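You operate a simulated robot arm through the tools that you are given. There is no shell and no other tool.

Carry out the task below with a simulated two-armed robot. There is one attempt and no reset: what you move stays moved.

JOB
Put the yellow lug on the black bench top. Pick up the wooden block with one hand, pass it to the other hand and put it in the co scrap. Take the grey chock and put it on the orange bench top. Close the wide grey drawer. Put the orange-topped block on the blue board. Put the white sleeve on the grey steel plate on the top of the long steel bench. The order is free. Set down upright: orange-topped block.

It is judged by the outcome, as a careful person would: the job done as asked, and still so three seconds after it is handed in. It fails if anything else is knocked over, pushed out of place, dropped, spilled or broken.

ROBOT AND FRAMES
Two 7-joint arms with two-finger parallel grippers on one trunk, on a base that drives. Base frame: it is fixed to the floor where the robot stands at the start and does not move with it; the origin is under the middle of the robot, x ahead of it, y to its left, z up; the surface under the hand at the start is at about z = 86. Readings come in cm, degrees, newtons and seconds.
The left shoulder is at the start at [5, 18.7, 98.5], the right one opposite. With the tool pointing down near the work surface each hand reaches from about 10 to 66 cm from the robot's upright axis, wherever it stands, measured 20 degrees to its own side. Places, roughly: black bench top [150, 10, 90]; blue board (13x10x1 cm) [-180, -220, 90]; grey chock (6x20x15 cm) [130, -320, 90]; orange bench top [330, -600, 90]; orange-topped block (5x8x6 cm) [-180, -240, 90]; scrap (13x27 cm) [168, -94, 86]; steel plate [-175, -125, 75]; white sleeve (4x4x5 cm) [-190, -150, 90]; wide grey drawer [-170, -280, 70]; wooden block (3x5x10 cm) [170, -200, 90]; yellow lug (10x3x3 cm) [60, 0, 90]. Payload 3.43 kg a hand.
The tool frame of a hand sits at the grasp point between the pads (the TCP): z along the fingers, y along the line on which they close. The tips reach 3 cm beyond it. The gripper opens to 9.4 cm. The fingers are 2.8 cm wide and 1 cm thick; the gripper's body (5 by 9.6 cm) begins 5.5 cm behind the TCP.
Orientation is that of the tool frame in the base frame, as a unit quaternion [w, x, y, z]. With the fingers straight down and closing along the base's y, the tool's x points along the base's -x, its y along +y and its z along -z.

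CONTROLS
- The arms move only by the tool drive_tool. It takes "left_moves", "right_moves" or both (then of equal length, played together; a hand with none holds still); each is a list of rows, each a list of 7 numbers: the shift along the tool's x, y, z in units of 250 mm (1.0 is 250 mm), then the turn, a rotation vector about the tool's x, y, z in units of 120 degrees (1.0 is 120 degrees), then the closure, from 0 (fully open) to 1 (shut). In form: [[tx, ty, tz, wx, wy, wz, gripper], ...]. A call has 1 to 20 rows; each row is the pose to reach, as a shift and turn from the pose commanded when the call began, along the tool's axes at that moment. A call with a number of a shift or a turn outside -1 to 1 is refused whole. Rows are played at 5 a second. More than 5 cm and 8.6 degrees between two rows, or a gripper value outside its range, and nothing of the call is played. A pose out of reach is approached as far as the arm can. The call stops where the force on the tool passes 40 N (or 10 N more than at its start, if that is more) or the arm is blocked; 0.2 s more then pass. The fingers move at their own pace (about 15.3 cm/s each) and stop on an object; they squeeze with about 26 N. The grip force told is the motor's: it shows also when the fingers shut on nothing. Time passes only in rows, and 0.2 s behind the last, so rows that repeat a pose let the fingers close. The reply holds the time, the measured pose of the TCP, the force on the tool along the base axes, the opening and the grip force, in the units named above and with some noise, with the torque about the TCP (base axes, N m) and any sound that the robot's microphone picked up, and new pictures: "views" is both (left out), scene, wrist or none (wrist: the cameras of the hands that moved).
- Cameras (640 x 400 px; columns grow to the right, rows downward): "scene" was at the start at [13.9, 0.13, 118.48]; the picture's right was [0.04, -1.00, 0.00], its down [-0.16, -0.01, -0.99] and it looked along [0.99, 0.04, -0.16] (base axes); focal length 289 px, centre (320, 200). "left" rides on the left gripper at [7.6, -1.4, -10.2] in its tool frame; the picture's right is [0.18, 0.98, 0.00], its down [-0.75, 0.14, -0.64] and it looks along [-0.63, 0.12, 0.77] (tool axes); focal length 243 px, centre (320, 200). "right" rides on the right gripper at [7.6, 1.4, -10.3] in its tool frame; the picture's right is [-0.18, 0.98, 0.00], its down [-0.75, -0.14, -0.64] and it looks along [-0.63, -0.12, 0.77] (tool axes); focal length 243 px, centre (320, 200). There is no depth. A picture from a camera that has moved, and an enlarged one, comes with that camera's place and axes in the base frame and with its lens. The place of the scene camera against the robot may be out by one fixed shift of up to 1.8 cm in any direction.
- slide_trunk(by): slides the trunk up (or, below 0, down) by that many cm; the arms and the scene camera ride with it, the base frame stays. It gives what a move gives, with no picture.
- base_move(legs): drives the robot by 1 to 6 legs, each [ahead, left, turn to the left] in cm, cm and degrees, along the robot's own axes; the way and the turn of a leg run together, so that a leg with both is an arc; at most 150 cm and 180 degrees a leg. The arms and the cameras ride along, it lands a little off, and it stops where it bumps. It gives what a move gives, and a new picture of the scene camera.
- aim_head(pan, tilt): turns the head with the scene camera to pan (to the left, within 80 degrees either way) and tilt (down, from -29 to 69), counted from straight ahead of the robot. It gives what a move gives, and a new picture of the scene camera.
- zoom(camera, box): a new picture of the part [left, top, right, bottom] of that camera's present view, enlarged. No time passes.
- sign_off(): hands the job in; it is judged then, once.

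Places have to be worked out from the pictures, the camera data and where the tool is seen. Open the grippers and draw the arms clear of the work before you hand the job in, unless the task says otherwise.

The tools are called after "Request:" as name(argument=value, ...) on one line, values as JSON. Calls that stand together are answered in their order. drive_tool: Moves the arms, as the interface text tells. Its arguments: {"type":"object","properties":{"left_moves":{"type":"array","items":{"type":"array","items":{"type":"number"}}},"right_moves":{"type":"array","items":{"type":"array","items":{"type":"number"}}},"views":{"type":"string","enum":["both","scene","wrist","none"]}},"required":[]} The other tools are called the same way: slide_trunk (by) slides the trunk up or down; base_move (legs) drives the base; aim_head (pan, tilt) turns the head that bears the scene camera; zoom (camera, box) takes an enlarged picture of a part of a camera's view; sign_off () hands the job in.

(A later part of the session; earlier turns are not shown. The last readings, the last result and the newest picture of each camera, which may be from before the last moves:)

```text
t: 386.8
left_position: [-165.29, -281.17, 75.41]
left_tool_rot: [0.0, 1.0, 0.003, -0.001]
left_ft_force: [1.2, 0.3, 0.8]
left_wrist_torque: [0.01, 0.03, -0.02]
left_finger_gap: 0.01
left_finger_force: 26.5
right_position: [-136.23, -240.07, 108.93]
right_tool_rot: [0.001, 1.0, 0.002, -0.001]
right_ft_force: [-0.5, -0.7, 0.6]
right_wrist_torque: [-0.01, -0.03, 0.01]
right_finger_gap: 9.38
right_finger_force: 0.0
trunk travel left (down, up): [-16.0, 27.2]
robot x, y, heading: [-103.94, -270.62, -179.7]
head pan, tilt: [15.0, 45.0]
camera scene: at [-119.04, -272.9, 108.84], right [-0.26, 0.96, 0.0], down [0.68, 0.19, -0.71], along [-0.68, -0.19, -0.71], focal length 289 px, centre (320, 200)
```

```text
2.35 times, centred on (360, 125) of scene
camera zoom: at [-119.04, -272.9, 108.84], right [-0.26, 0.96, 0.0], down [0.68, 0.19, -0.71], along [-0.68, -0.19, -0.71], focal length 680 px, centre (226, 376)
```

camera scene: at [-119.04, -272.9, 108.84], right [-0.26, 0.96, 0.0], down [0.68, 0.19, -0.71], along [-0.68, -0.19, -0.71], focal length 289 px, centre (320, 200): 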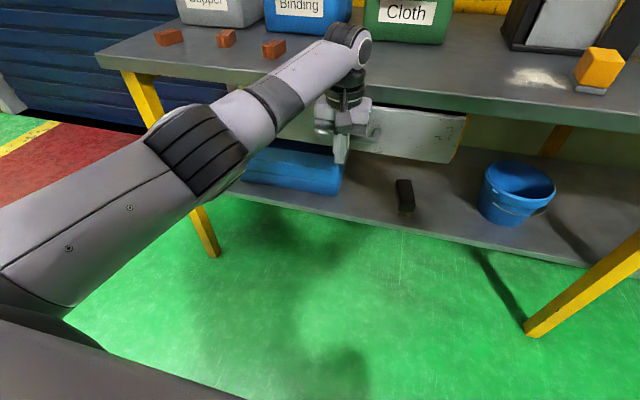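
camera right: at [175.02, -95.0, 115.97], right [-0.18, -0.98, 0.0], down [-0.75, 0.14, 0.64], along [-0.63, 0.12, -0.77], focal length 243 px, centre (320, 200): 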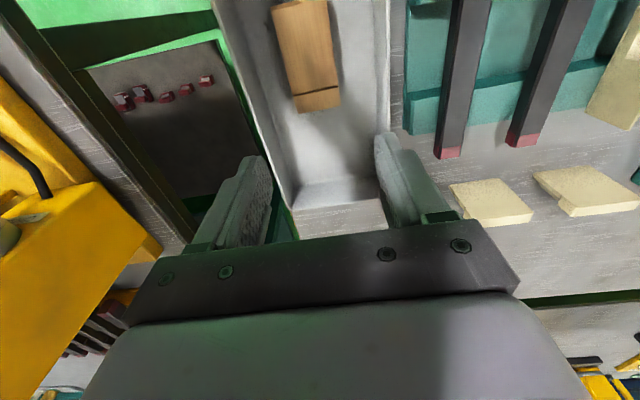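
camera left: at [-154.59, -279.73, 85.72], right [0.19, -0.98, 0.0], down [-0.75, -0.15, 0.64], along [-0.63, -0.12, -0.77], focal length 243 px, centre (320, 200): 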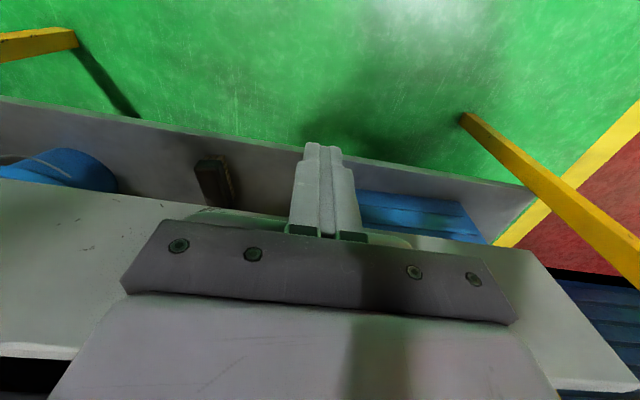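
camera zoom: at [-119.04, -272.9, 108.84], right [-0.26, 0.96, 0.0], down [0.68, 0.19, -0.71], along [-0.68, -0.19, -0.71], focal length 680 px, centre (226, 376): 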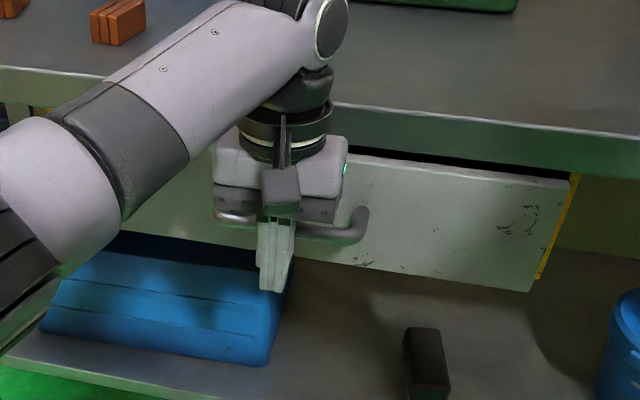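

The opening is nearly gone, with no resistance yet. I push the last bit in half-centimetre steps.

Request:
drive_tool(left_moves=[[-0.02, 0, 0, 0, 0, 0, 1], [-0.04, 0, 0, 0, 0, 0, 1], [-0.06, 0, 0, 0, 0, 0, 1], [-0.08, 0, 0, 0, 0, 0, 1]], views="scene")

Request:
zoom(camera="scene", box=[230, 40, 490, 210])

```text
t: 387.8
left_position: [-166.12, -281.58, 75.25]
left_tool_rot: [0.0, 1.0, 0.003, -0.001]
left_ft_force: [1.9, 0.5, -0.2]
left_wrist_torque: [0.0, 0.05, 0.0]
left_finger_gap: 0.0
left_finger_force: 25.9
left hand out of reach, approached as far as the arm can: row 3, 4
right_position: [-136.34, -239.95, 108.81]
right_tool_rot: [0.001, 1.0, 0.002, 0.0]
right_ft_force: [0.3, -0.4, -0.8]
right_wrist_torque: [0.01, 0.0, -0.01]
right_finger_gap: 9.39
right_finger_force: 0.1
trunk travel left (down, up): [-16.0, 27.2]
robot x, y, heading: [-103.97, -270.6, -179.8]
head pan, tilt: [15.0, 45.0]
camera scene: at [-119.05, -272.91, 108.84], right [-0.26, 0.96, 0.0], down [0.68, 0.19, -0.71], along [-0.68, -0.19, -0.71], focal length 289 px, centre (320, 200)
```

scene: 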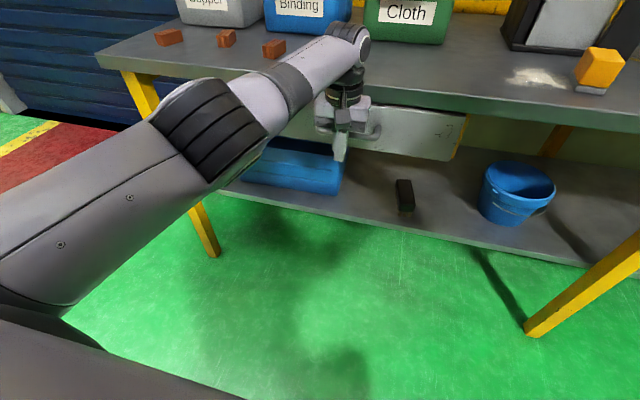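

```text
2.35 times, centred on (360, 125) of scene
camera zoom: at [-119.05, -272.91, 108.84], right [-0.26, 0.96, 0.0], down [0.68, 0.19, -0.71], along [-0.68, -0.19, -0.71], focal length 680 px, centre (226, 376)
```

zoom: 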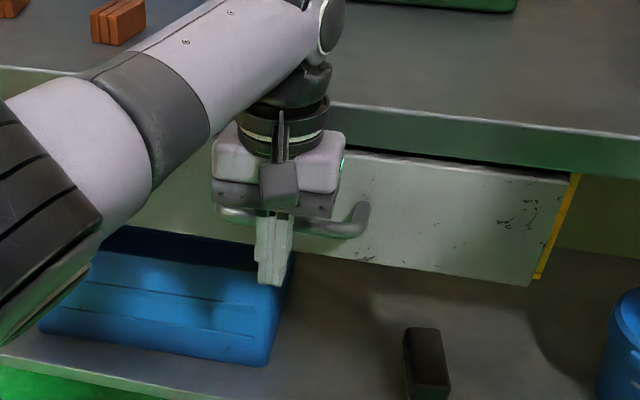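

The arm is at its reach; the drawer still shows a thin gap. I push on with the base, 2 cm ahead.

Request:
base_move(legs=[[2, 0, 0]])

Request:
zoom(camera="scene", box=[230, 40, 490, 210])

```text
t: 388.6
left_position: [-167.67, -281.52, 75.3]
left_tool_rot: [0.0, 1.0, 0.004, 0.003]
left_ft_force: [24.2, -0.9, -3.0]
left_wrist_torque: [0.01, 0.4, -0.12]
left_finger_gap: 0.01
left_finger_force: 26.3
right_position: [-138.03, -240.17, 108.86]
right_tool_rot: [0.0, 1.0, 0.002, -0.001]
right_ft_force: [1.0, 0.7, 0.3]
right_wrist_torque: [0.02, 0.01, 0.0]
right_finger_gap: 9.39
right_finger_force: 0.0
trunk travel left (down, up): [-16.0, 27.2]
robot x, y, heading: [-106.16, -270.4, -179.6]
head pan, tilt: [15.0, 45.0]
camera scene: at [-120.86, -272.92, 108.85], right [-0.26, 0.96, 0.0], down [0.68, 0.19, -0.71], along [-0.68, -0.19, -0.71], focal length 289 px, centre (320, 200)
```

scene: 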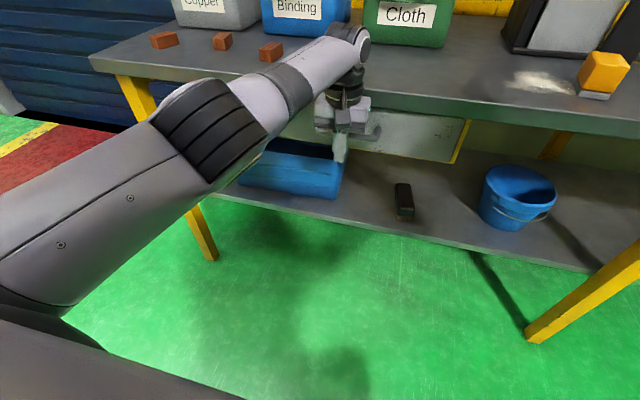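

```text
2.35 times, centred on (360, 125) of scene
camera zoom: at [-120.86, -272.92, 108.85], right [-0.26, 0.96, 0.0], down [0.68, 0.19, -0.71], along [-0.68, -0.19, -0.71], focal length 680 px, centre (226, 376)
```

zoom: 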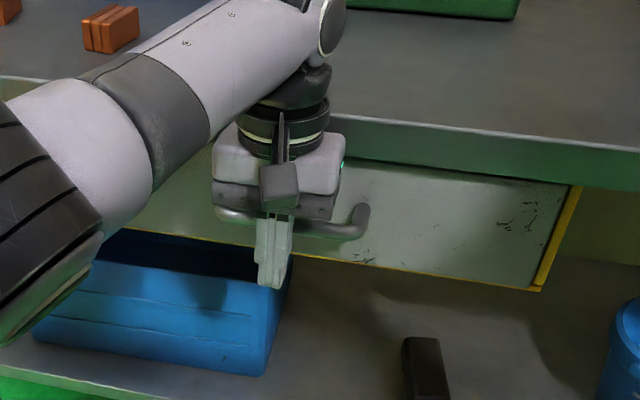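

The drawer now sits flush in its yellow frame, with 24 N against its stop: it is closed. I back the base away and check.

Request:
base_move(legs=[[-24, 0, 0]])

Request:
drive_tool(left_moves=[[0.06, -0.02, -0.06, 0, 0, 0, 1], [0.12, -0.04, -0.12, 0, 0, 0, 1], [0.18, -0.06, -0.2, 0, 0, 0, 0.6], [0.26, -0.06, -0.3, 0, 0, 0, 0.3], [0.34, -0.06, -0.42, 0, 0, 0, 0]], views="scene")

```text
t: 390.4
left_position: [-143.94, -281.29, 75.22]
left_tool_rot: [0.001, 1.0, 0.002, 0.003]
left_ft_force: [0.2, 0.3, -0.5]
left_wrist_torque: [-0.01, 0.01, -0.01]
left_finger_gap: 0.0
left_finger_force: 26.5
right_position: [-114.24, -240.01, 108.7]
right_tool_rot: [0.0, 1.0, 0.0, 0.0]
right_ft_force: [0.1, -0.6, 0.3]
right_wrist_torque: [-0.01, -0.03, 0.0]
right_finger_gap: 9.41
right_finger_force: 0.1
trunk travel left (down, up): [-16.0, 27.2]
robot x, y, heading: [-82.35, -269.9, -180.0]
head pan, tilt: [15.0, 45.0]
camera scene: at [-97.06, -272.81, 108.84], right [-0.26, 0.97, 0.0], down [0.68, 0.18, -0.71], along [-0.68, -0.18, -0.71], focal length 289 px, centre (320, 200)
```

scene: 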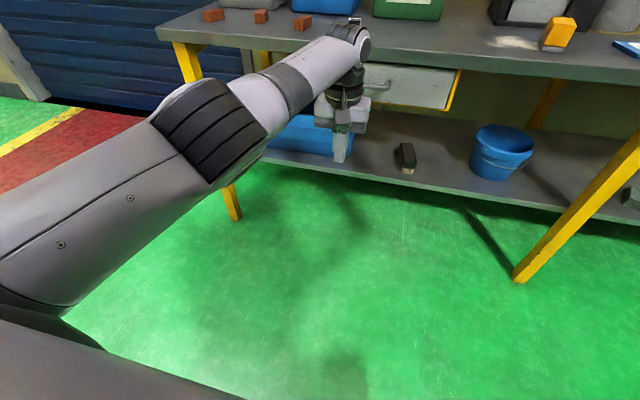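

```text
t: 391.6
left_position: [-135.56, -279.67, 85.7]
left_tool_rot: [0.001, 1.0, 0.002, 0.003]
left_ft_force: [-0.7, -0.1, -0.5]
left_wrist_torque: [-0.02, -0.02, 0.01]
left_finger_gap: 9.39
left_finger_force: 0.1
right_position: [-114.15, -239.91, 108.86]
right_tool_rot: [0.0, 1.0, 0.0, 0.0]
right_ft_force: [0.0, -0.1, 0.0]
right_wrist_torque: [-0.01, -0.01, -0.02]
right_finger_gap: 9.4
right_finger_force: 0.1
trunk travel left (down, up): [-16.0, 27.2]
robot x, y, heading: [-82.28, -270.44, -180.1]
head pan, tilt: [15.0, 45.0]
camera scene: at [-97.06, -272.81, 108.84], right [-0.26, 0.97, 0.0], down [0.68, 0.18, -0.71], along [-0.68, -0.18, -0.71], focal length 289 px, centre (320, 200)
```

scene: 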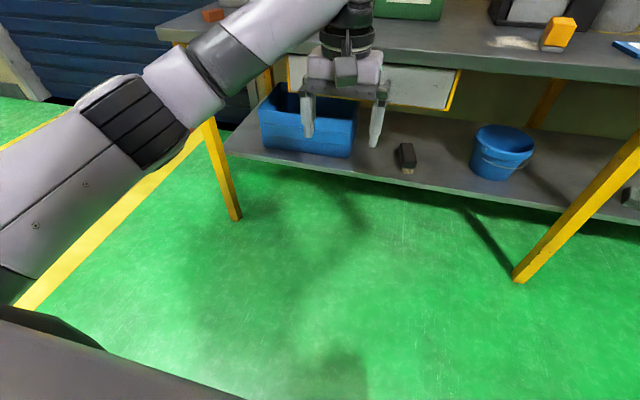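

The drawer is closed. I raise and draw back the left hand, and then look at the orange-topped block.

Request:
drive_tool(left_moves=[[0.09, 0, -0.14, 0, 0, 0, 0], [0.18, 0, -0.28, 0, 0, 0, 0], [0.28, 0, -0.42, 0, 0, 0, 0], [0.38, 0, -0.56, 0, 0, 0, 0], [0.48, 0, -0.7, 0, 0, 0, 0], [0.58, 0, -0.84, 0, 0, 0, 0], [0.68, 0, -0.98, 0, 0, 0, 0]], views="none")

Request:
slide_trunk(by=12)

Request:
base_move(legs=[[0, -38, 0], [38, 0, 0]])

Request:
aim_head(pan=0, tilt=40)

```text
t: 393.2
left_position: [-118.62, -279.56, 110.31]
left_tool_rot: [0.001, 1.0, 0.003, 0.002]
left_ft_force: [0.5, -0.2, 0.3]
left_wrist_torque: [-0.01, 0.01, -0.03]
left_finger_gap: 9.42
left_finger_force: 0.1
right_position: [-114.2, -239.84, 108.89]
right_tool_rot: [0.001, 1.0, 0.0, 0.0]
right_ft_force: [-0.2, 0.0, 0.8]
right_wrist_torque: [-0.03, 0.01, 0.02]
right_finger_gap: 9.4
right_finger_force: 0.1
trunk travel left (down, up): [-16.0, 27.2]
robot x, y, heading: [-82.45, -270.38, -179.7]
head pan, tilt: [15.0, 45.0]
```

```text
t: 394.7
left_position: [-118.76, -279.63, 122.23]
left_tool_rot: [0.0, 1.0, 0.002, 0.002]
left_ft_force: [-0.7, 0.1, 0.5]
left_wrist_torque: [0.0, 0.0, -0.02]
left_finger_gap: 9.4
left_finger_force: 0.0
right_position: [-114.27, -239.78, 120.84]
right_tool_rot: [0.002, 1.0, 0.001, 0.001]
right_ft_force: [0.1, -0.3, -0.4]
right_wrist_torque: [0.01, -0.02, 0.01]
right_finger_gap: 9.4
right_finger_force: 0.0
trunk travel left (down, up): [-28.0, 15.2]
robot x, y, heading: [-82.36, -270.76, -180.0]
head pan, tilt: [15.0, 45.0]
```

```text
t: 400.6
left_position: [-156.32, -241.58, 122.25]
left_tool_rot: [0.0, 1.0, 0.003, 0.003]
left_ft_force: [-0.1, 0.0, -0.4]
left_wrist_torque: [-0.05, -0.03, -0.03]
left_finger_gap: 9.38
left_finger_force: 0.0
right_position: [-151.95, -201.66, 120.81]
right_tool_rot: [0.001, 1.0, 0.001, 0.001]
right_ft_force: [0.2, 0.4, 0.1]
right_wrist_torque: [-0.01, 0.0, -0.01]
right_finger_gap: 9.42
right_finger_force: 0.0
trunk travel left (down, up): [-28.0, 15.2]
robot x, y, heading: [-119.61, -232.2, -179.9]
head pan, tilt: [15.0, 45.0]
camera scene: at [-134.62, -234.65, 120.83], right [-0.26, 0.96, 0.0], down [0.68, 0.19, -0.71], along [-0.68, -0.19, -0.71], focal length 289 px, centre (320, 200)
```

scene: 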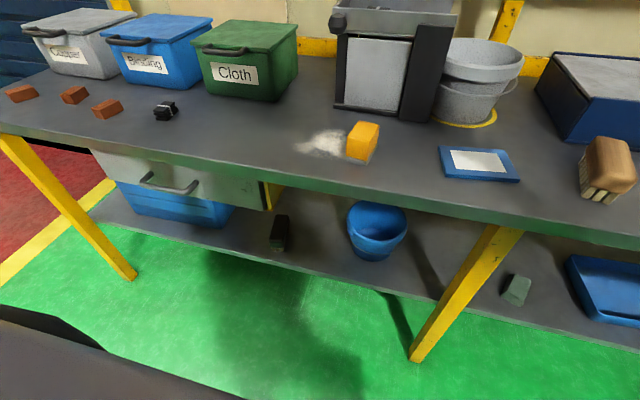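

```text
t: 401.4
left_position: [-156.28, -241.6, 122.36]
left_tool_rot: [0.0, 1.0, 0.003, 0.002]
left_ft_force: [0.0, 0.4, -0.6]
left_wrist_torque: [-0.01, 0.02, -0.02]
left_finger_gap: 9.4
left_finger_force: 0.2
right_position: [-151.81, -201.74, 120.87]
right_tool_rot: [0.0, 1.0, 0.002, 0.001]
right_ft_force: [-0.2, -0.1, 0.3]
right_wrist_torque: [-0.01, -0.01, 0.0]
right_finger_gap: 9.36
right_finger_force: 0.1
trunk travel left (down, up): [-28.0, 15.2]
robot x, y, heading: [-119.39, -232.33, -179.6]
head pan, tilt: [0.0, 40.0]
camera scene: at [-135.23, -232.56, 121.56], right [0.0, 1.0, 0.0], down [0.64, 0.0, -0.77], along [-0.77, 0.0, -0.64], focal length 289 px, centre (320, 200)
```

scene: 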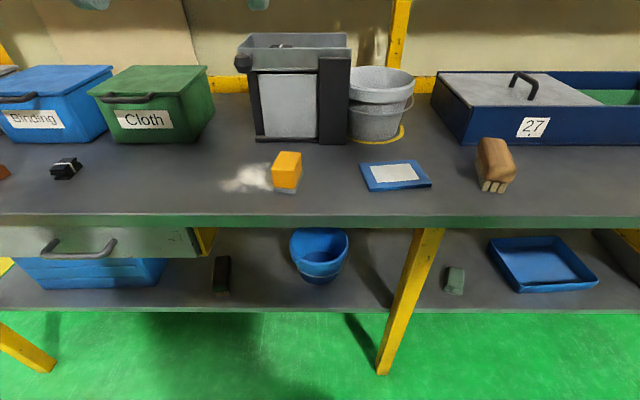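

Robot is at [-119.5, -232.3]. I zoom in on the orange-topped block and the blue board.

Request:
zoom(camera="scene", box=[230, 130, 450, 230])

Request:
zoom(camera="left", box=[0, 0, 640, 400])

```text
2.91 times, centred on (340, 180) of scene
camera zoom: at [-135.23, -232.56, 121.56], right [0.0, 1.0, 0.0], down [0.64, 0.0, -0.77], along [-0.77, 0.0, -0.64], focal length 841 px, centre (262, 258)
```

zoom: 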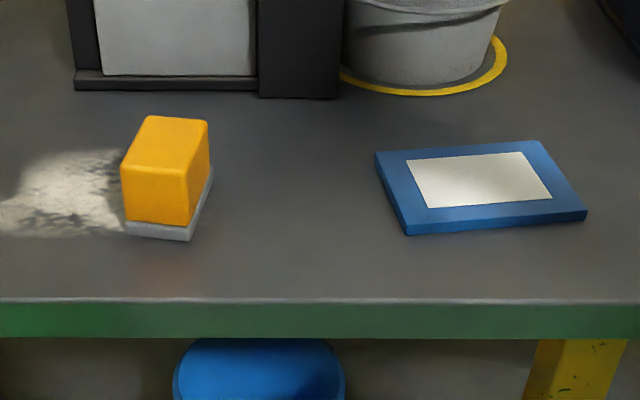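

```text
1.00 times, centred on (320, 200) of left (not enlarged: the box is as wide or as high as the picture)
camera zoom: at [-148.6, -240.02, 132.57], right [0.19, -0.98, 0.0], down [-0.76, -0.15, 0.64], along [-0.63, -0.12, -0.77], focal length 243 px, centre (320, 200)
```

zoom: 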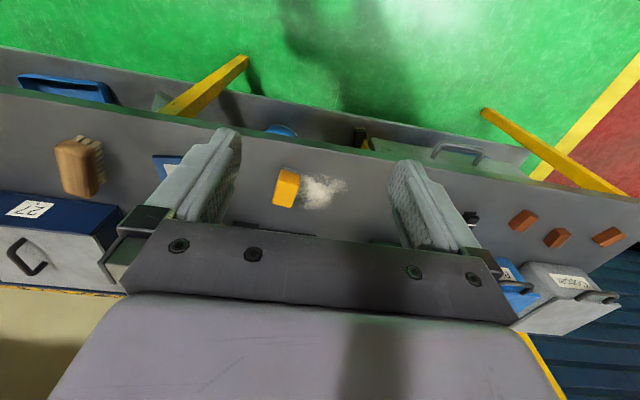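

The block is like a felt eraser with orange top (about 5 wide, 8 deep, 6 high), slightly turned. I zoom the left wrist view onto it.

Request:
zoom(camera="left", box=[240, 140, 360, 230])

Request:
zoom(camera="right", box=[0, 0, 640, 400])

```text
4.44 times, centred on (300, 185) of left
camera zoom: at [-148.6, -240.02, 132.57], right [0.19, -0.98, 0.0], down [-0.76, -0.15, 0.64], along [-0.63, -0.12, -0.77], focal length 1078 px, centre (409, 267)
```

zoom: 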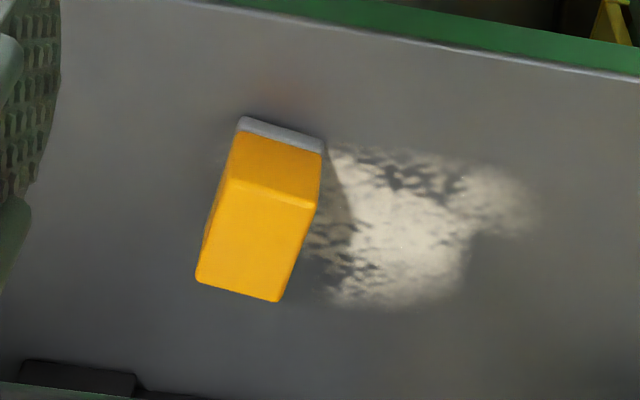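

```text
1.00 times, centred on (320, 200) of right (not enlarged: the box is as wide or as high as the picture)
camera zoom: at [-144.2, -203.16, 131.16], right [-0.18, -0.98, 0.0], down [-0.75, 0.14, 0.64], along [-0.63, 0.12, -0.77], focal length 243 px, centre (320, 200)
```

zoom: 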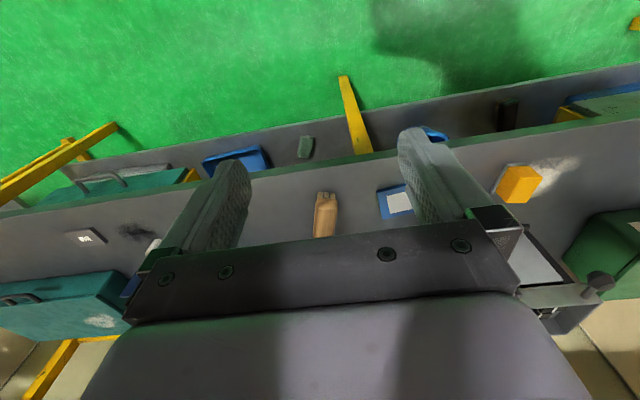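

Wrist view: block top centre ≈ [-180.9, -238.9], long axis turned about 10° clockwise, top z ≈ 92.5; blue board centre ≈ [-183, -217.6]. I shift the base right and closer to the bench.

Request:
base_move(legs=[[0, -10, 0], [13, 0, 0]])

Request:
drive_tool(left_moves=[[-0.04, 0.04, 0.1, 0, 0, 0.02, 0], [-0.1, 0.08, 0.2, 0, 0, 0.04, 0], [-0.16, 0.12, 0.3, 0, 0, 0.06, 0], [-0.22, 0.18, 0.4, 0, 0, 0.086, 0], [-0.28, 0.24, 0.5, 0, 0, 0.086, 0], [-0.36, 0.3, 0.6, 0, 0, 0.086, 0], [-0.36, 0.3, 0.6, 0, 0, 0.086, 0]], views="both")

```text
t: 403.8
left_position: [-168.89, -231.85, 122.21]
left_tool_rot: [0.001, 1.0, 0.004, 0.002]
left_ft_force: [-1.1, -0.4, 0.5]
left_wrist_torque: [0.03, -0.01, 0.03]
left_finger_gap: 9.4
left_finger_force: 0.0
right_position: [-164.59, -192.03, 120.77]
right_tool_rot: [0.001, 1.0, 0.002, 0.0]
right_ft_force: [-0.8, 0.0, 0.1]
right_wrist_torque: [-0.02, -0.03, 0.01]
right_finger_gap: 9.41
right_finger_force: 0.0
trunk travel left (down, up): [-28.0, 15.2]
robot x, y, heading: [-132.57, -222.53, -179.8]
head pan, tilt: [0.0, 40.0]
camera scene: at [-148.01, -222.81, 121.55], right [0.0, 1.0, 0.0], down [0.64, 0.0, -0.77], along [-0.77, 0.0, -0.64], focal length 289 px, centre (320, 200)
```

scene: 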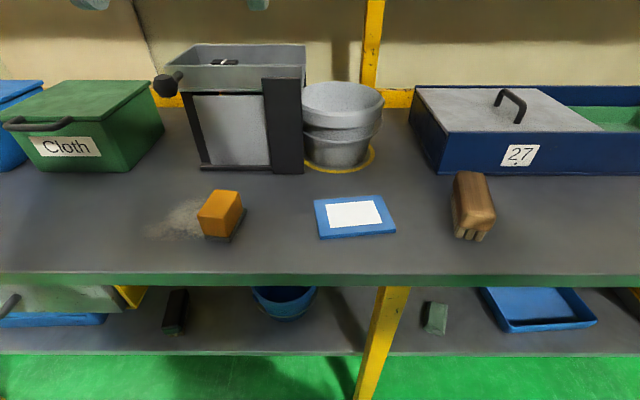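

```text
t: 405.4
left_position: [-177.78, -239.41, 107.48]
left_tool_rot: [0.0, 0.996, -0.086, 0.003]
left_ft_force: [-1.0, 1.4, 0.0]
left_wrist_torque: [0.0, -0.02, 0.0]
left_finger_gap: 9.37
left_finger_force: 0.2
right_position: [-164.56, -191.96, 120.82]
right_tool_rot: [0.001, 1.0, 0.001, -0.001]
right_ft_force: [0.0, -1.6, 0.0]
right_wrist_torque: [0.07, 0.01, 0.01]
right_finger_gap: 9.4
right_finger_force: 0.0
trunk travel left (down, up): [-28.0, 15.2]
robot x, y, heading: [-132.36, -222.11, -179.7]
head pan, tilt: [0.0, 40.0]
camera scene: at [-147.94, -222.8, 121.57], right [0.0, 1.0, 0.0], down [0.64, 0.0, -0.77], along [-0.77, 0.0, -0.64], focal length 289 px, centre (320, 200)
camera left: at [-170.01, -239.22, 117.76], right [0.01, -1.0, 0.0], down [-0.77, -0.01, 0.64], along [-0.64, -0.01, -0.77], focal length 243 px, centre (320, 200)
```

scene: 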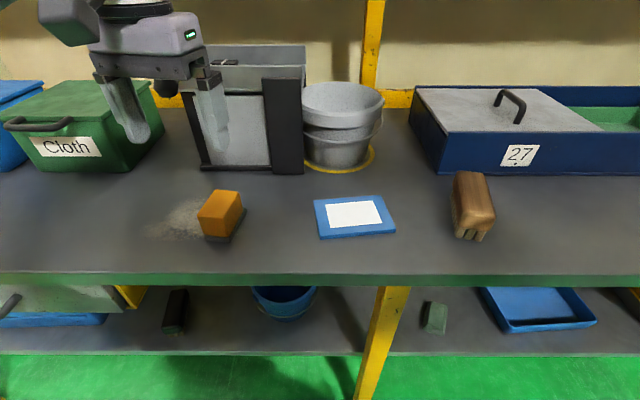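
left: 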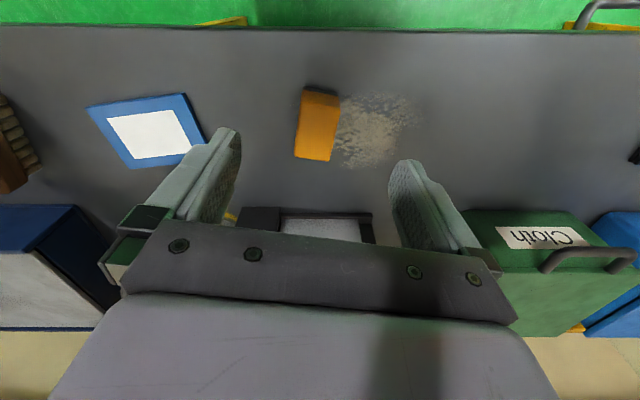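

I have a clear overhead view of the block and the board; I zoom on both.

Request:
zoom(camera="left", box=[260, 60, 380, 180])

Request:
zoom(camera="left", box=[70, 70, 250, 190])

```text
3.33 times, centred on (320, 120) of left
camera zoom: at [-170.01, -239.22, 117.76], right [0.01, -1.0, 0.0], down [-0.77, -0.01, 0.64], along [-0.64, -0.01, -0.77], focal length 809 px, centre (320, 467)
```

zoom: 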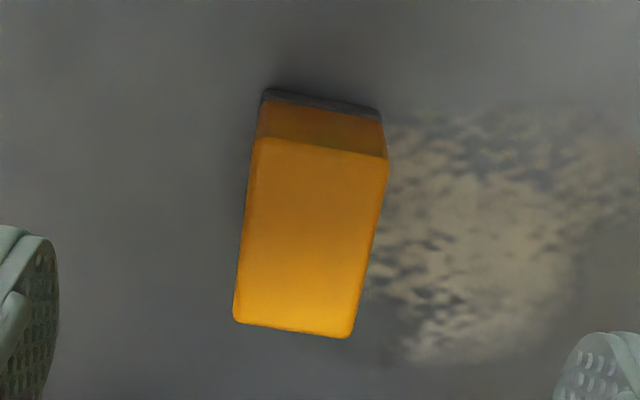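

```text
3.33 times, centred on (160, 130) of left
camera zoom: at [-170.01, -239.22, 117.76], right [0.01, -1.0, 0.0], down [-0.77, -0.01, 0.64], along [-0.64, -0.01, -0.77], focal length 809 px, centre (853, 433)
```

zoom: 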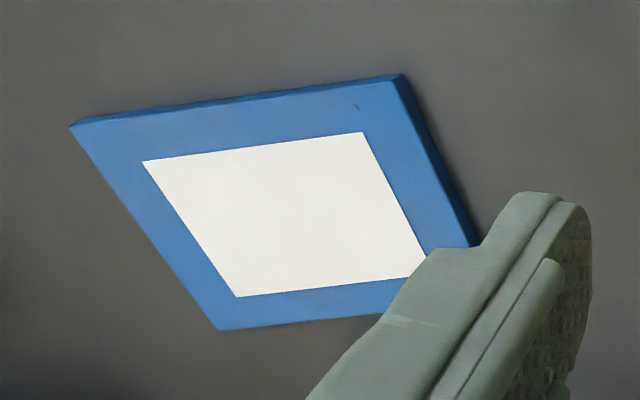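

The block's top centre is [-181.3, -238.95], yaw matched within 1°. I lower onto it to z ≈ 91.2 with the fingers open and grip.

Request:
drive_tool(left_moves=[[-0.07, 0.003, 0.1, 0, 0, 0, 0], [-0.141, 0.006, 0.25, 0, 0, 0, 0], [-0.141, 0.006, 0.4, 0, 0, 0, 0], [-0.141, 0.006, 0.54, 0, 0, 0, 0], [-0.141, 0.006, 0.651, 0, 0, 0, 0], [-0.141, 0.006, 0.651, 0, 0, 0, 0]], views="both")

```text
t: 406.8
left_position: [-181.19, -239.2, 90.94]
left_tool_rot: [0.001, 0.996, -0.087, 0.003]
left_ft_force: [-0.7, -0.3, -0.9]
left_wrist_torque: [0.0, -0.04, -0.01]
left_finger_gap: 9.4
left_finger_force: 0.0
right_position: [-164.57, -192.02, 120.84]
right_tool_rot: [0.001, 1.0, 0.002, -0.001]
right_ft_force: [0.3, 0.3, -0.4]
right_wrist_torque: [-0.01, 0.0, 0.01]
right_finger_gap: 9.4
right_finger_force: 0.0
trunk travel left (down, up): [-28.0, 15.2]
robot x, y, heading: [-132.56, -222.38, -179.8]
head pan, tilt: [0.0, 40.0]
camera scene: at [-147.95, -222.81, 121.57], right [0.0, 1.0, 0.0], down [0.64, 0.0, -0.77], along [-0.77, 0.0, -0.64], focal length 289 px, centre (320, 200)
camera left: at [-173.41, -238.93, 101.25], right [0.01, -1.0, 0.0], down [-0.77, -0.01, 0.64], along [-0.64, -0.01, -0.77], focal length 243 px, centre (320, 200)
```

scene: 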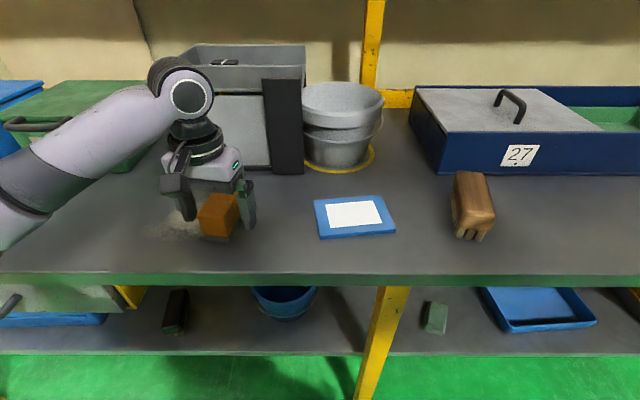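
left: 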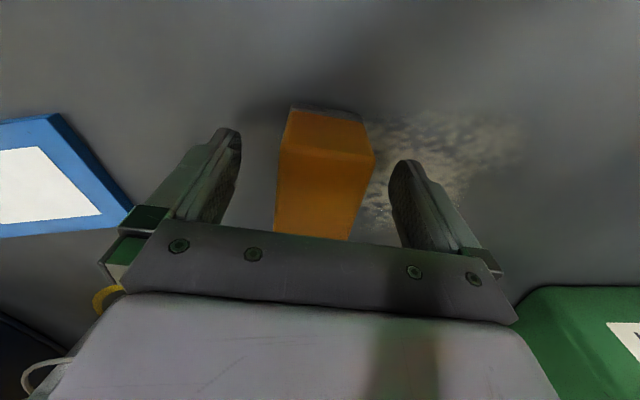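

The block is centred between the fingers. I close.

Request:
drive_tool(left_moves=[[0, 0, 0, 0, 0, 0, 0.4], [0, 0, 0, 0, 0, 0, 1], [0, 0, 0, 0, 0, 0, 1], [0, 0, 0, 0, 0, 0, 1]], views="none")

Request:
drive_tool(left_moves=[[0, 0, -0.06, 0, 0, 0, 1], [0, 0, -0.14, 0, 0, 0, 1], [0, 0, -0.24, 0, 0, 0, 1], [0, 0, -0.36, 0, 0, 0, 1], [0, 0, -0.36, 0, 0, 0, 1]], views="both")

```text
t: 407.8
left_position: [-181.16, -239.1, 90.99]
left_tool_rot: [0.0, 0.996, -0.086, 0.003]
left_ft_force: [0.3, -0.5, 0.1]
left_wrist_torque: [0.01, 0.05, 0.01]
left_finger_gap: 4.93
left_finger_force: 25.9
right_position: [-164.54, -191.99, 120.83]
right_tool_rot: [0.001, 1.0, 0.002, -0.001]
right_ft_force: [-0.1, 0.5, 0.8]
right_wrist_torque: [0.02, -0.01, -0.01]
right_finger_gap: 9.43
right_finger_force: 0.1
trunk travel left (down, up): [-28.0, 15.2]
robot x, y, heading: [-132.29, -222.46, -180.0]
head pan, tilt: [0.0, 40.0]
```

```text
t: 409.0
left_position: [-181.13, -238.95, 99.74]
left_tool_rot: [0.0, 0.996, -0.086, 0.002]
left_ft_force: [0.4, -0.2, -2.0]
left_wrist_torque: [0.0, -0.04, 0.01]
left_finger_gap: 4.91
left_finger_force: 26.4
right_position: [-164.59, -192.11, 120.82]
right_tool_rot: [0.0, 1.0, 0.002, 0.0]
right_ft_force: [-0.2, 0.0, -0.2]
right_wrist_torque: [0.0, -0.03, 0.02]
right_finger_gap: 9.39
right_finger_force: 0.0
trunk travel left (down, up): [-28.0, 15.2]
robot x, y, heading: [-132.34, -222.26, -179.8]
head pan, tilt: [0.0, 40.0]
camera scene: at [-147.97, -222.82, 121.56], right [0.0, 1.0, 0.0], down [0.64, 0.0, -0.77], along [-0.77, 0.0, -0.64], focal length 289 px, centre (320, 200)
camera left: at [-173.4, -238.81, 110.13], right [0.01, -1.0, 0.0], down [-0.77, -0.01, 0.64], along [-0.64, -0.01, -0.77], focal length 243 px, centre (320, 200)
```

scene: 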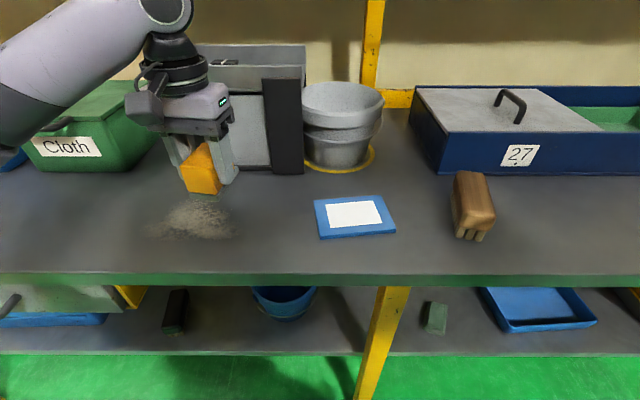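
left: 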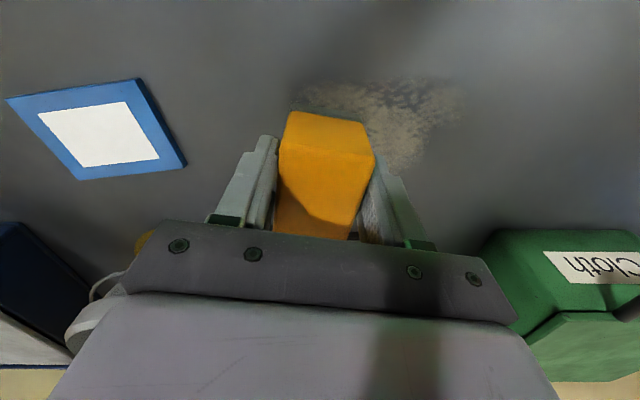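

The block is lifted level. The board's centre is about [-183.9, -218.1], turned about 9.5° the other way. I carry the block over it, turning 18° to align.

Request:
drive_tool(left_moves=[[-0.042, -0.134, -0.02, 0, 0, -0.026, 1], [-0.084, -0.267, -0.02, 0, 0, -0.051, 1], [-0.126, -0.401, -0.02, 0, 0, -0.077, 1], [-0.169, -0.535, -0.02, 0, 0, -0.103, 1], [-0.211, -0.668, -0.02, 0, 0, -0.128, 1], [-0.253, -0.802, -0.02, 0, 0, -0.154, 1], [-0.253, -0.802, -0.02, 0, 0, -0.154, 1]], views="both")

```text
t: 410.6
left_position: [-184.03, -218.35, 100.27]
left_tool_rot: [0.001, 0.997, 0.075, 0.003]
left_ft_force: [0.5, 0.4, -2.9]
left_wrist_torque: [0.0, -0.03, 0.0]
left_finger_gap: 4.95
left_finger_force: 26.1
right_position: [-164.59, -192.09, 120.85]
right_tool_rot: [0.001, 1.0, 0.001, 0.0]
right_ft_force: [0.6, 0.3, 0.2]
right_wrist_torque: [0.0, 0.02, 0.02]
right_finger_gap: 9.4
right_finger_force: 0.1
trunk travel left (down, up): [-28.0, 15.2]
robot x, y, heading: [-132.58, -222.79, -180.1]
head pan, tilt: [0.0, 40.0]
camera scene: at [-147.97, -222.83, 121.56], right [0.0, 1.0, 0.0], down [0.64, 0.0, -0.77], along [-0.77, 0.0, -0.64], focal length 289 px, centre (320, 200)
camera left: at [-176.75, -215.72, 110.63], right [0.33, -0.94, 0.0], down [-0.73, -0.25, 0.64], along [-0.6, -0.21, -0.77], focal length 243 px, centre (320, 200)
```

scene: 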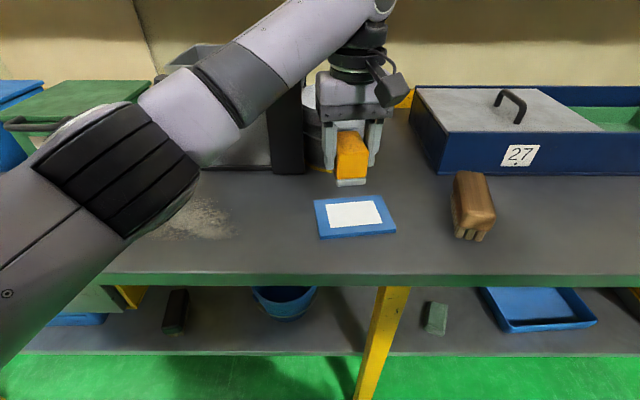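
left: 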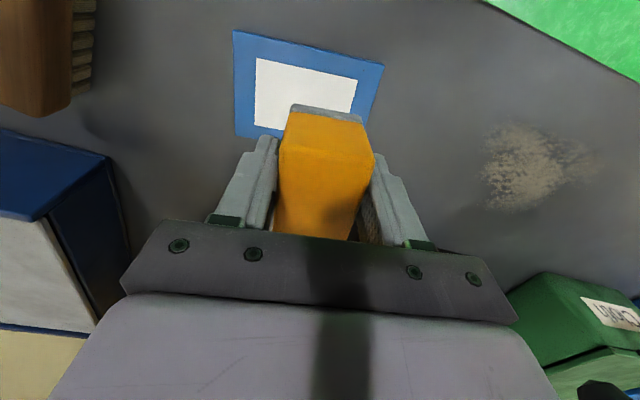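

Re-computing with a board top at z ≈ 86.3 (which gives its true 13 × 10 cm size), its centre is [-184.7, -216.6]. I shift 2 cm toward +y and lower to z ≈ 94.

Request:
drive_tool(left_moves=[[0.008, -0.04, 0.05, 0, 0, 0, 1], [0.016, -0.077, 0.12, 0, 0, 0, 1], [0.016, -0.077, 0.19, 0, 0, 0, 1], [0.016, -0.077, 0.25, 0, 0, 0, 1], [0.016, -0.077, 0.25, 0, 0, 0, 1]], views="both")

```text
t: 411.8
left_position: [-184.05, -216.35, 94.19]
left_tool_rot: [0.001, 0.997, 0.075, 0.003]
left_ft_force: [-0.3, 0.0, -2.1]
left_wrist_torque: [0.02, -0.01, -0.01]
left_finger_gap: 4.92
left_finger_force: 25.9
right_position: [-164.58, -192.08, 120.82]
right_tool_rot: [0.001, 1.0, 0.002, 0.0]
right_ft_force: [-0.5, 0.1, 0.5]
right_wrist_torque: [-0.01, -0.03, 0.01]
right_finger_gap: 9.41
right_finger_force: 0.2
trunk travel left (down, up): [-28.0, 15.2]
robot x, y, heading: [-132.45, -222.42, -179.6]
head pan, tilt: [0.0, 40.0]
camera scene: at [-147.97, -222.81, 121.56], right [0.0, 1.0, 0.0], down [0.64, 0.0, -0.77], along [-0.77, 0.0, -0.64], focal length 289 px, centre (320, 200)
camera left: at [-176.7, -213.71, 104.43], right [0.33, -0.94, 0.0], down [-0.73, -0.25, 0.64], along [-0.6, -0.21, -0.77], focal length 243 px, centre (320, 200)
```

scene: 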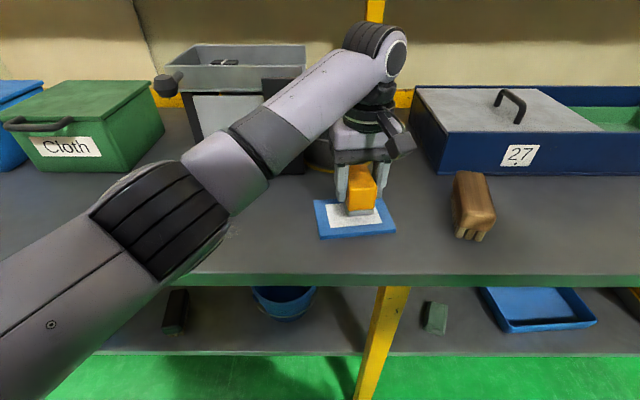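
left: 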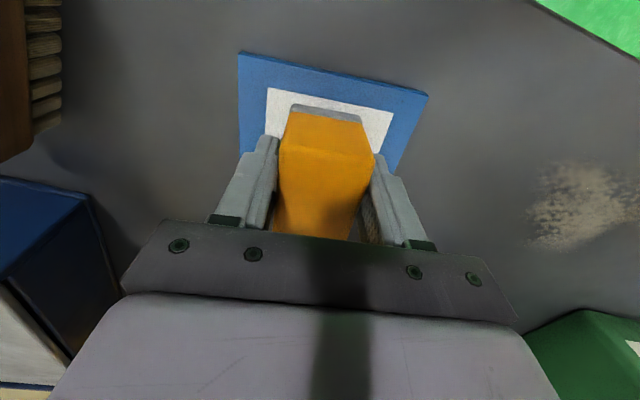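

The block is centred over the board. I lower it in small steps to contact.

Request:
drive_tool(left_moves=[[0, 0, 0.02, 0, 0, 0, 1], [0, 0, 0.04, 0, 0, 0, 1], [0, 0, 0.056, 0, 0, 0, 1], [0, 0, 0.07, 0, 0, 0, 1], [0, 0, 0.07, 0, 0, 0, 1]], views="none")

```text
t: 413.0
left_position: [-184.22, -216.73, 92.55]
left_tool_rot: [0.001, 0.997, 0.08, 0.002]
left_ft_force: [-0.8, -0.3, -2.7]
left_wrist_torque: [-0.02, -0.04, 0.03]
left_finger_gap: 4.9
left_finger_force: 26.5
right_position: [-164.48, -192.01, 120.85]
right_tool_rot: [0.002, 1.0, 0.002, 0.0]
right_ft_force: [0.4, -0.5, -0.5]
right_wrist_torque: [0.03, 0.0, 0.0]
right_finger_gap: 9.43
right_finger_force: 0.0
trunk travel left (down, up): [-28.0, 15.2]
robot x, y, heading: [-132.28, -222.21, -179.9]
head pan, tilt: [0.0, 40.0]
```

No contact yet at z 92.55. I continue in 3 mm steps.

Request:
drive_tool(left_moves=[[0, 0, 0.012, 0, 0, 0, 1], [0, 0, 0.024, 0, 0, 0, 1], [0, 0, 0.032, 0, 0, 0, 1], [0, 0, 0.032, 0, 0, 0, 1]], views="none")

```text
t: 414.0
left_position: [-184.65, -217.33, 91.94]
left_tool_rot: [0.002, 0.997, 0.084, -0.002]
left_ft_force: [-2.1, 3.6, 18.4]
left_wrist_torque: [0.21, -0.43, 0.09]
left_finger_gap: 4.93
left_finger_force: 26.0
right_position: [-164.44, -192.08, 120.93]
right_tool_rot: [0.001, 1.0, 0.002, 0.0]
right_ft_force: [-0.8, -0.1, 0.2]
right_wrist_torque: [0.0, 0.01, -0.01]
right_finger_gap: 9.39
right_finger_force: 0.0
trunk travel left (down, up): [-28.0, 15.2]
robot x, y, heading: [-132.52, -222.28, -179.8]
head pan, tilt: [0.0, 40.0]
```

Contact at z ≈ 91.9 with 18 N. I release by opening wide, and lift straight up.

Request:
drive_tool(left_moves=[[0, 0, -0.008, 0, 0, 0, 0.4], [0, 0, -0.008, 0, 0, 0, 0.1], [0, 0, -0.008, 0, 0, 0, 0], [0, 0, -0.06, 0, 0, 0, 0], [0, 0, -0.16, 0, 0, 0, 0], [0, 0, -0.3, 0, 0, 0, 0], [0, 0, -0.44, 0, 0, 0, 0]], views="both")

```text
t: 415.8
left_position: [-185.48, -218.8, 102.84]
left_tool_rot: [-0.009, 0.995, 0.103, 0.006]
left_ft_force: [-0.8, -0.1, -0.2]
left_wrist_torque: [0.0, 0.03, -0.01]
left_finger_gap: 9.38
left_finger_force: 0.2
right_position: [-164.57, -192.11, 120.88]
right_tool_rot: [0.0, 1.0, 0.002, -0.001]
right_ft_force: [-0.6, 0.1, -0.3]
right_wrist_torque: [0.02, 0.03, -0.02]
right_finger_gap: 9.39
right_finger_force: 0.1
trunk travel left (down, up): [-28.0, 15.2]
robot x, y, heading: [-132.1, -222.46, -179.7]
head pan, tilt: [0.0, 40.0]
stopped in row 7 (left hand): the arm was blocked; the commanded pose is now the measured one
camera scene: at [-147.98, -222.83, 121.56], right [0.0, 1.0, 0.0], down [0.64, 0.0, -0.77], along [-0.77, 0.0, -0.64], focal length 289 px, centre (320, 200)
camera left: at [-178.47, -215.85, 113.1], right [0.38, -0.92, -0.01], down [-0.71, -0.3, 0.63], along [-0.59, -0.23, -0.78], focal length 243 px, centre (320, 200)
```

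scene: 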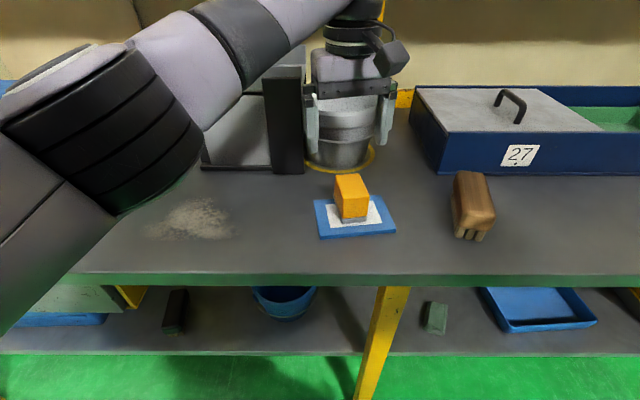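
left: 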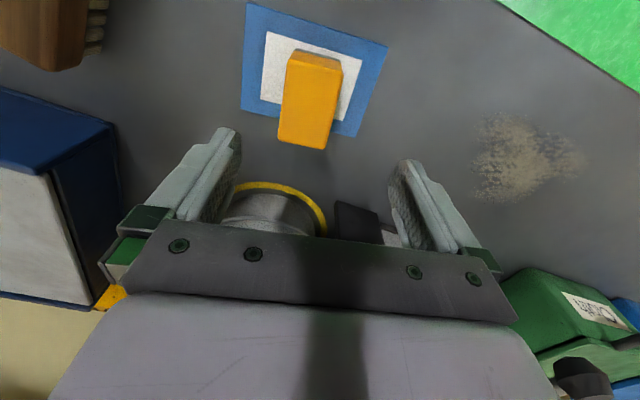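

The block stands upright on the board. The arm met its limit again while rising, but it is clear above the block, so I back the base away.

Request:
zoom(camera="scene", box=[290, 150, 430, 250])

Request:
base_move(legs=[[-32, 0, 0]])

```text
4.00 times, centred on (360, 200) of scene
camera zoom: at [-147.98, -222.83, 121.56], right [0.0, 1.0, 0.0], down [0.64, 0.0, -0.77], along [-0.77, 0.0, -0.64], focal length 1156 px, centre (160, 200)
```

zoom: 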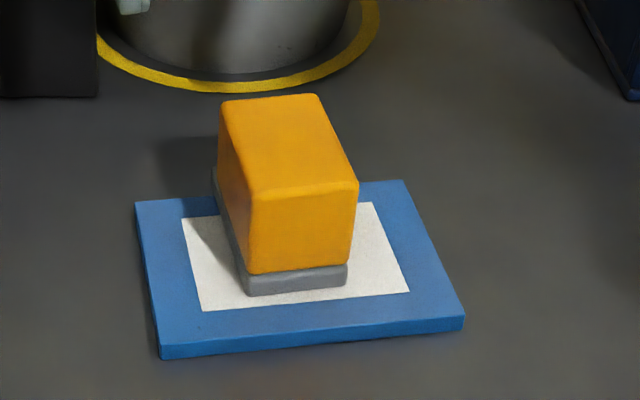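

```text
t: 417.9
left_position: [-153.48, -218.74, 102.84]
left_tool_rot: [-0.009, 0.994, 0.106, 0.006]
left_ft_force: [0.0, -0.4, 0.4]
left_wrist_torque: [0.04, 0.02, 0.01]
left_finger_gap: 9.41
left_finger_force: 0.2
right_position: [-132.8, -191.89, 120.9]
right_tool_rot: [0.001, 1.0, 0.005, 0.0]
right_ft_force: [0.8, 0.2, -0.2]
right_wrist_torque: [0.0, 0.02, 0.04]
right_finger_gap: 9.39
right_finger_force: 0.2
trunk travel left (down, up): [-28.0, 15.2]
robot x, y, heading: [-100.76, -222.49, -179.6]
head pan, tilt: [0.0, 40.0]
camera scene: at [-115.88, -222.68, 121.57], right [-0.01, 1.0, 0.0], down [0.64, 0.01, -0.77], along [-0.77, -0.01, -0.64], focal length 289 px, centre (320, 200)
```

scene: 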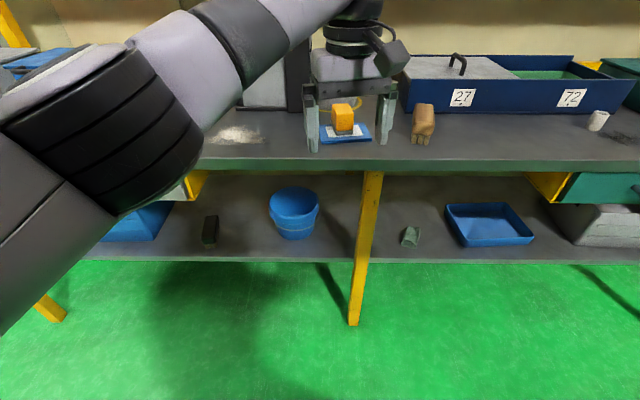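

The block stands with its felt base on the board. I retract the left arm in free space, then check the overhang at the board's rear edge.

Request:
drive_tool(left_moves=[[0.1, 0.0, -0.02, 0, 0, -0.01, 0], [0.2, 0.04, -0.05, 0, 0, -0.02, 0], [0.3, 0.1, -0.08, 0, 0, -0.04, 0], [0.4, 0.2, -0.12, 0, 0, -0.06, 0], [0.5, 0.32, -0.16, 0, 0, -0.085, 0], [0.58, 0.44, -0.2, 0, 0, -0.1, 0]], views="scene")

```text
t: 419.3
left_position: [-137.06, -226.92, 107.6]
left_tool_rot: [-0.008, 0.978, 0.21, 0.006]
left_ft_force: [-0.5, 0.3, 0.0]
left_wrist_torque: [-0.01, -0.03, 0.0]
left_finger_gap: 9.39
left_finger_force: 0.0
right_position: [-132.69, -192.05, 120.94]
right_tool_rot: [-0.001, 1.0, 0.005, 0.0]
right_ft_force: [-1.0, -0.1, 0.5]
right_wrist_torque: [-0.04, 0.01, 0.03]
right_finger_gap: 9.38
right_finger_force: 0.0
trunk travel left (down, up): [-28.0, 15.2]
robot x, y, heading: [-100.41, -222.23, -179.5]
head pan, tilt: [0.0, 40.0]
camera scene: at [-115.9, -222.71, 121.57], right [-0.01, 1.0, 0.0], down [0.64, 0.01, -0.77], along [-0.77, -0.01, -0.64], focal length 289 px, centre (320, 200)
```

scene: 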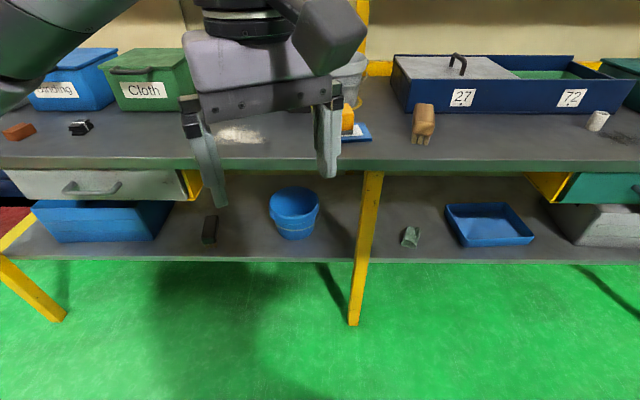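

The arm moves freely; I turn it back to straight yaw and move it further left so the view is clear.

Request:
drive_tool(left_moves=[[-0.036, 0.1, -0.04, 0, 0, 0.05, 0], [-0.072, 0.21, -0.09, 0, 0, 0.1, 0], [-0.108, 0.315, -0.13, 0, 0, 0.15, 0], [-0.144, 0.418, -0.176, 0, 0, 0.2, 0], [-0.144, 0.5, -0.176, 0, 0, 0.2, 0]], views="scene")

Request:
zoom(camera="scene", box=[290, 80, 410, 160])

```text
t: 420.5
left_position: [-135.13, -239.57, 111.92]
left_tool_rot: [-0.008, 1.0, 0.0, 0.005]
left_ft_force: [0.0, -0.3, -0.3]
left_wrist_torque: [-0.02, 0.02, 0.02]
left_finger_gap: 9.42
left_finger_force: 0.0
right_position: [-132.68, -192.04, 120.8]
right_tool_rot: [0.0, 1.0, 0.005, -0.001]
right_ft_force: [0.5, 0.0, 0.7]
right_wrist_torque: [0.0, 0.02, -0.03]
right_finger_gap: 9.41
right_finger_force: 0.0
trunk travel left (down, up): [-28.0, 15.2]
robot x, y, heading: [-100.58, -222.36, -179.3]
head pan, tilt: [0.0, 40.0]
camera scene: at [-115.91, -222.7, 121.57], right [-0.01, 1.0, 0.0], down [0.64, 0.01, -0.77], along [-0.77, -0.01, -0.64], focal length 289 px, centre (320, 200)
```

scene: 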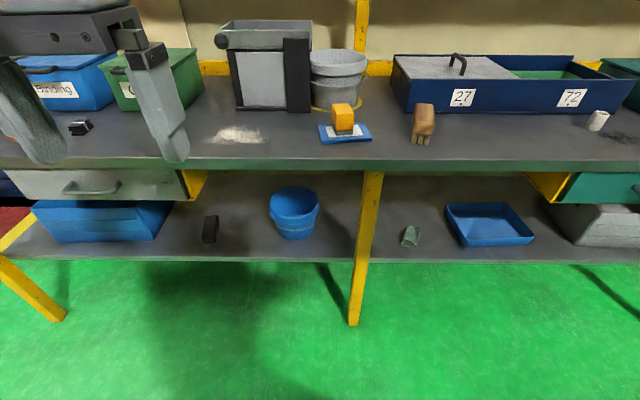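

```text
5.00 times, centred on (350, 120) of scene
camera zoom: at [-115.91, -222.7, 121.57], right [-0.01, 1.0, 0.0], down [0.64, 0.01, -0.77], along [-0.77, -0.01, -0.64], focal length 1445 px, centre (170, 600)
```

zoom: 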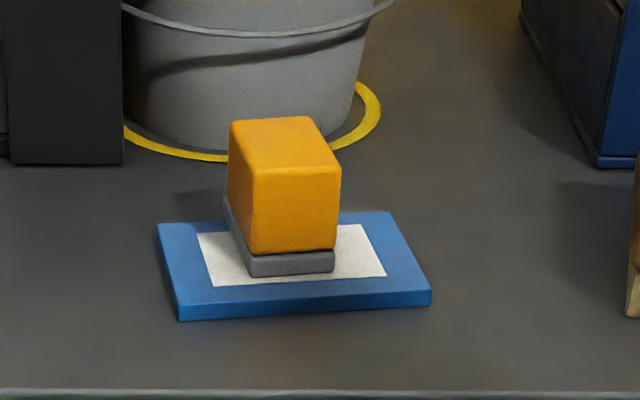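

The drawer stays closed. I zoom further to judge whether the block's rear edge overhangs the board.

Request:
zoom(camera="scene", box=[315, 98, 380, 146])

```text
8.33 times, centred on (348, 122) of scene
camera zoom: at [-115.91, -222.7, 121.57], right [-0.01, 1.0, 0.0], down [0.64, 0.01, -0.77], along [-0.77, -0.01, -0.64], focal length 2408 px, centre (91, 850)
```

zoom: 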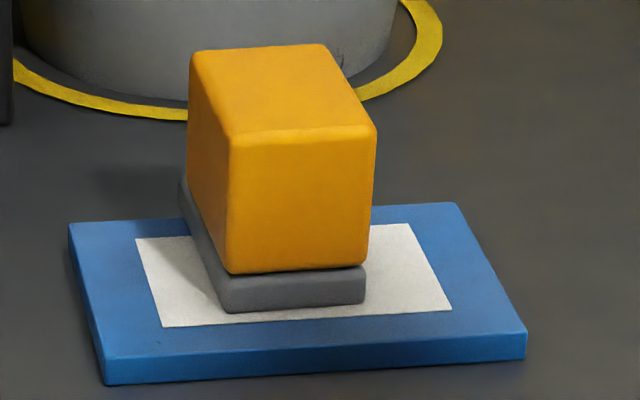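

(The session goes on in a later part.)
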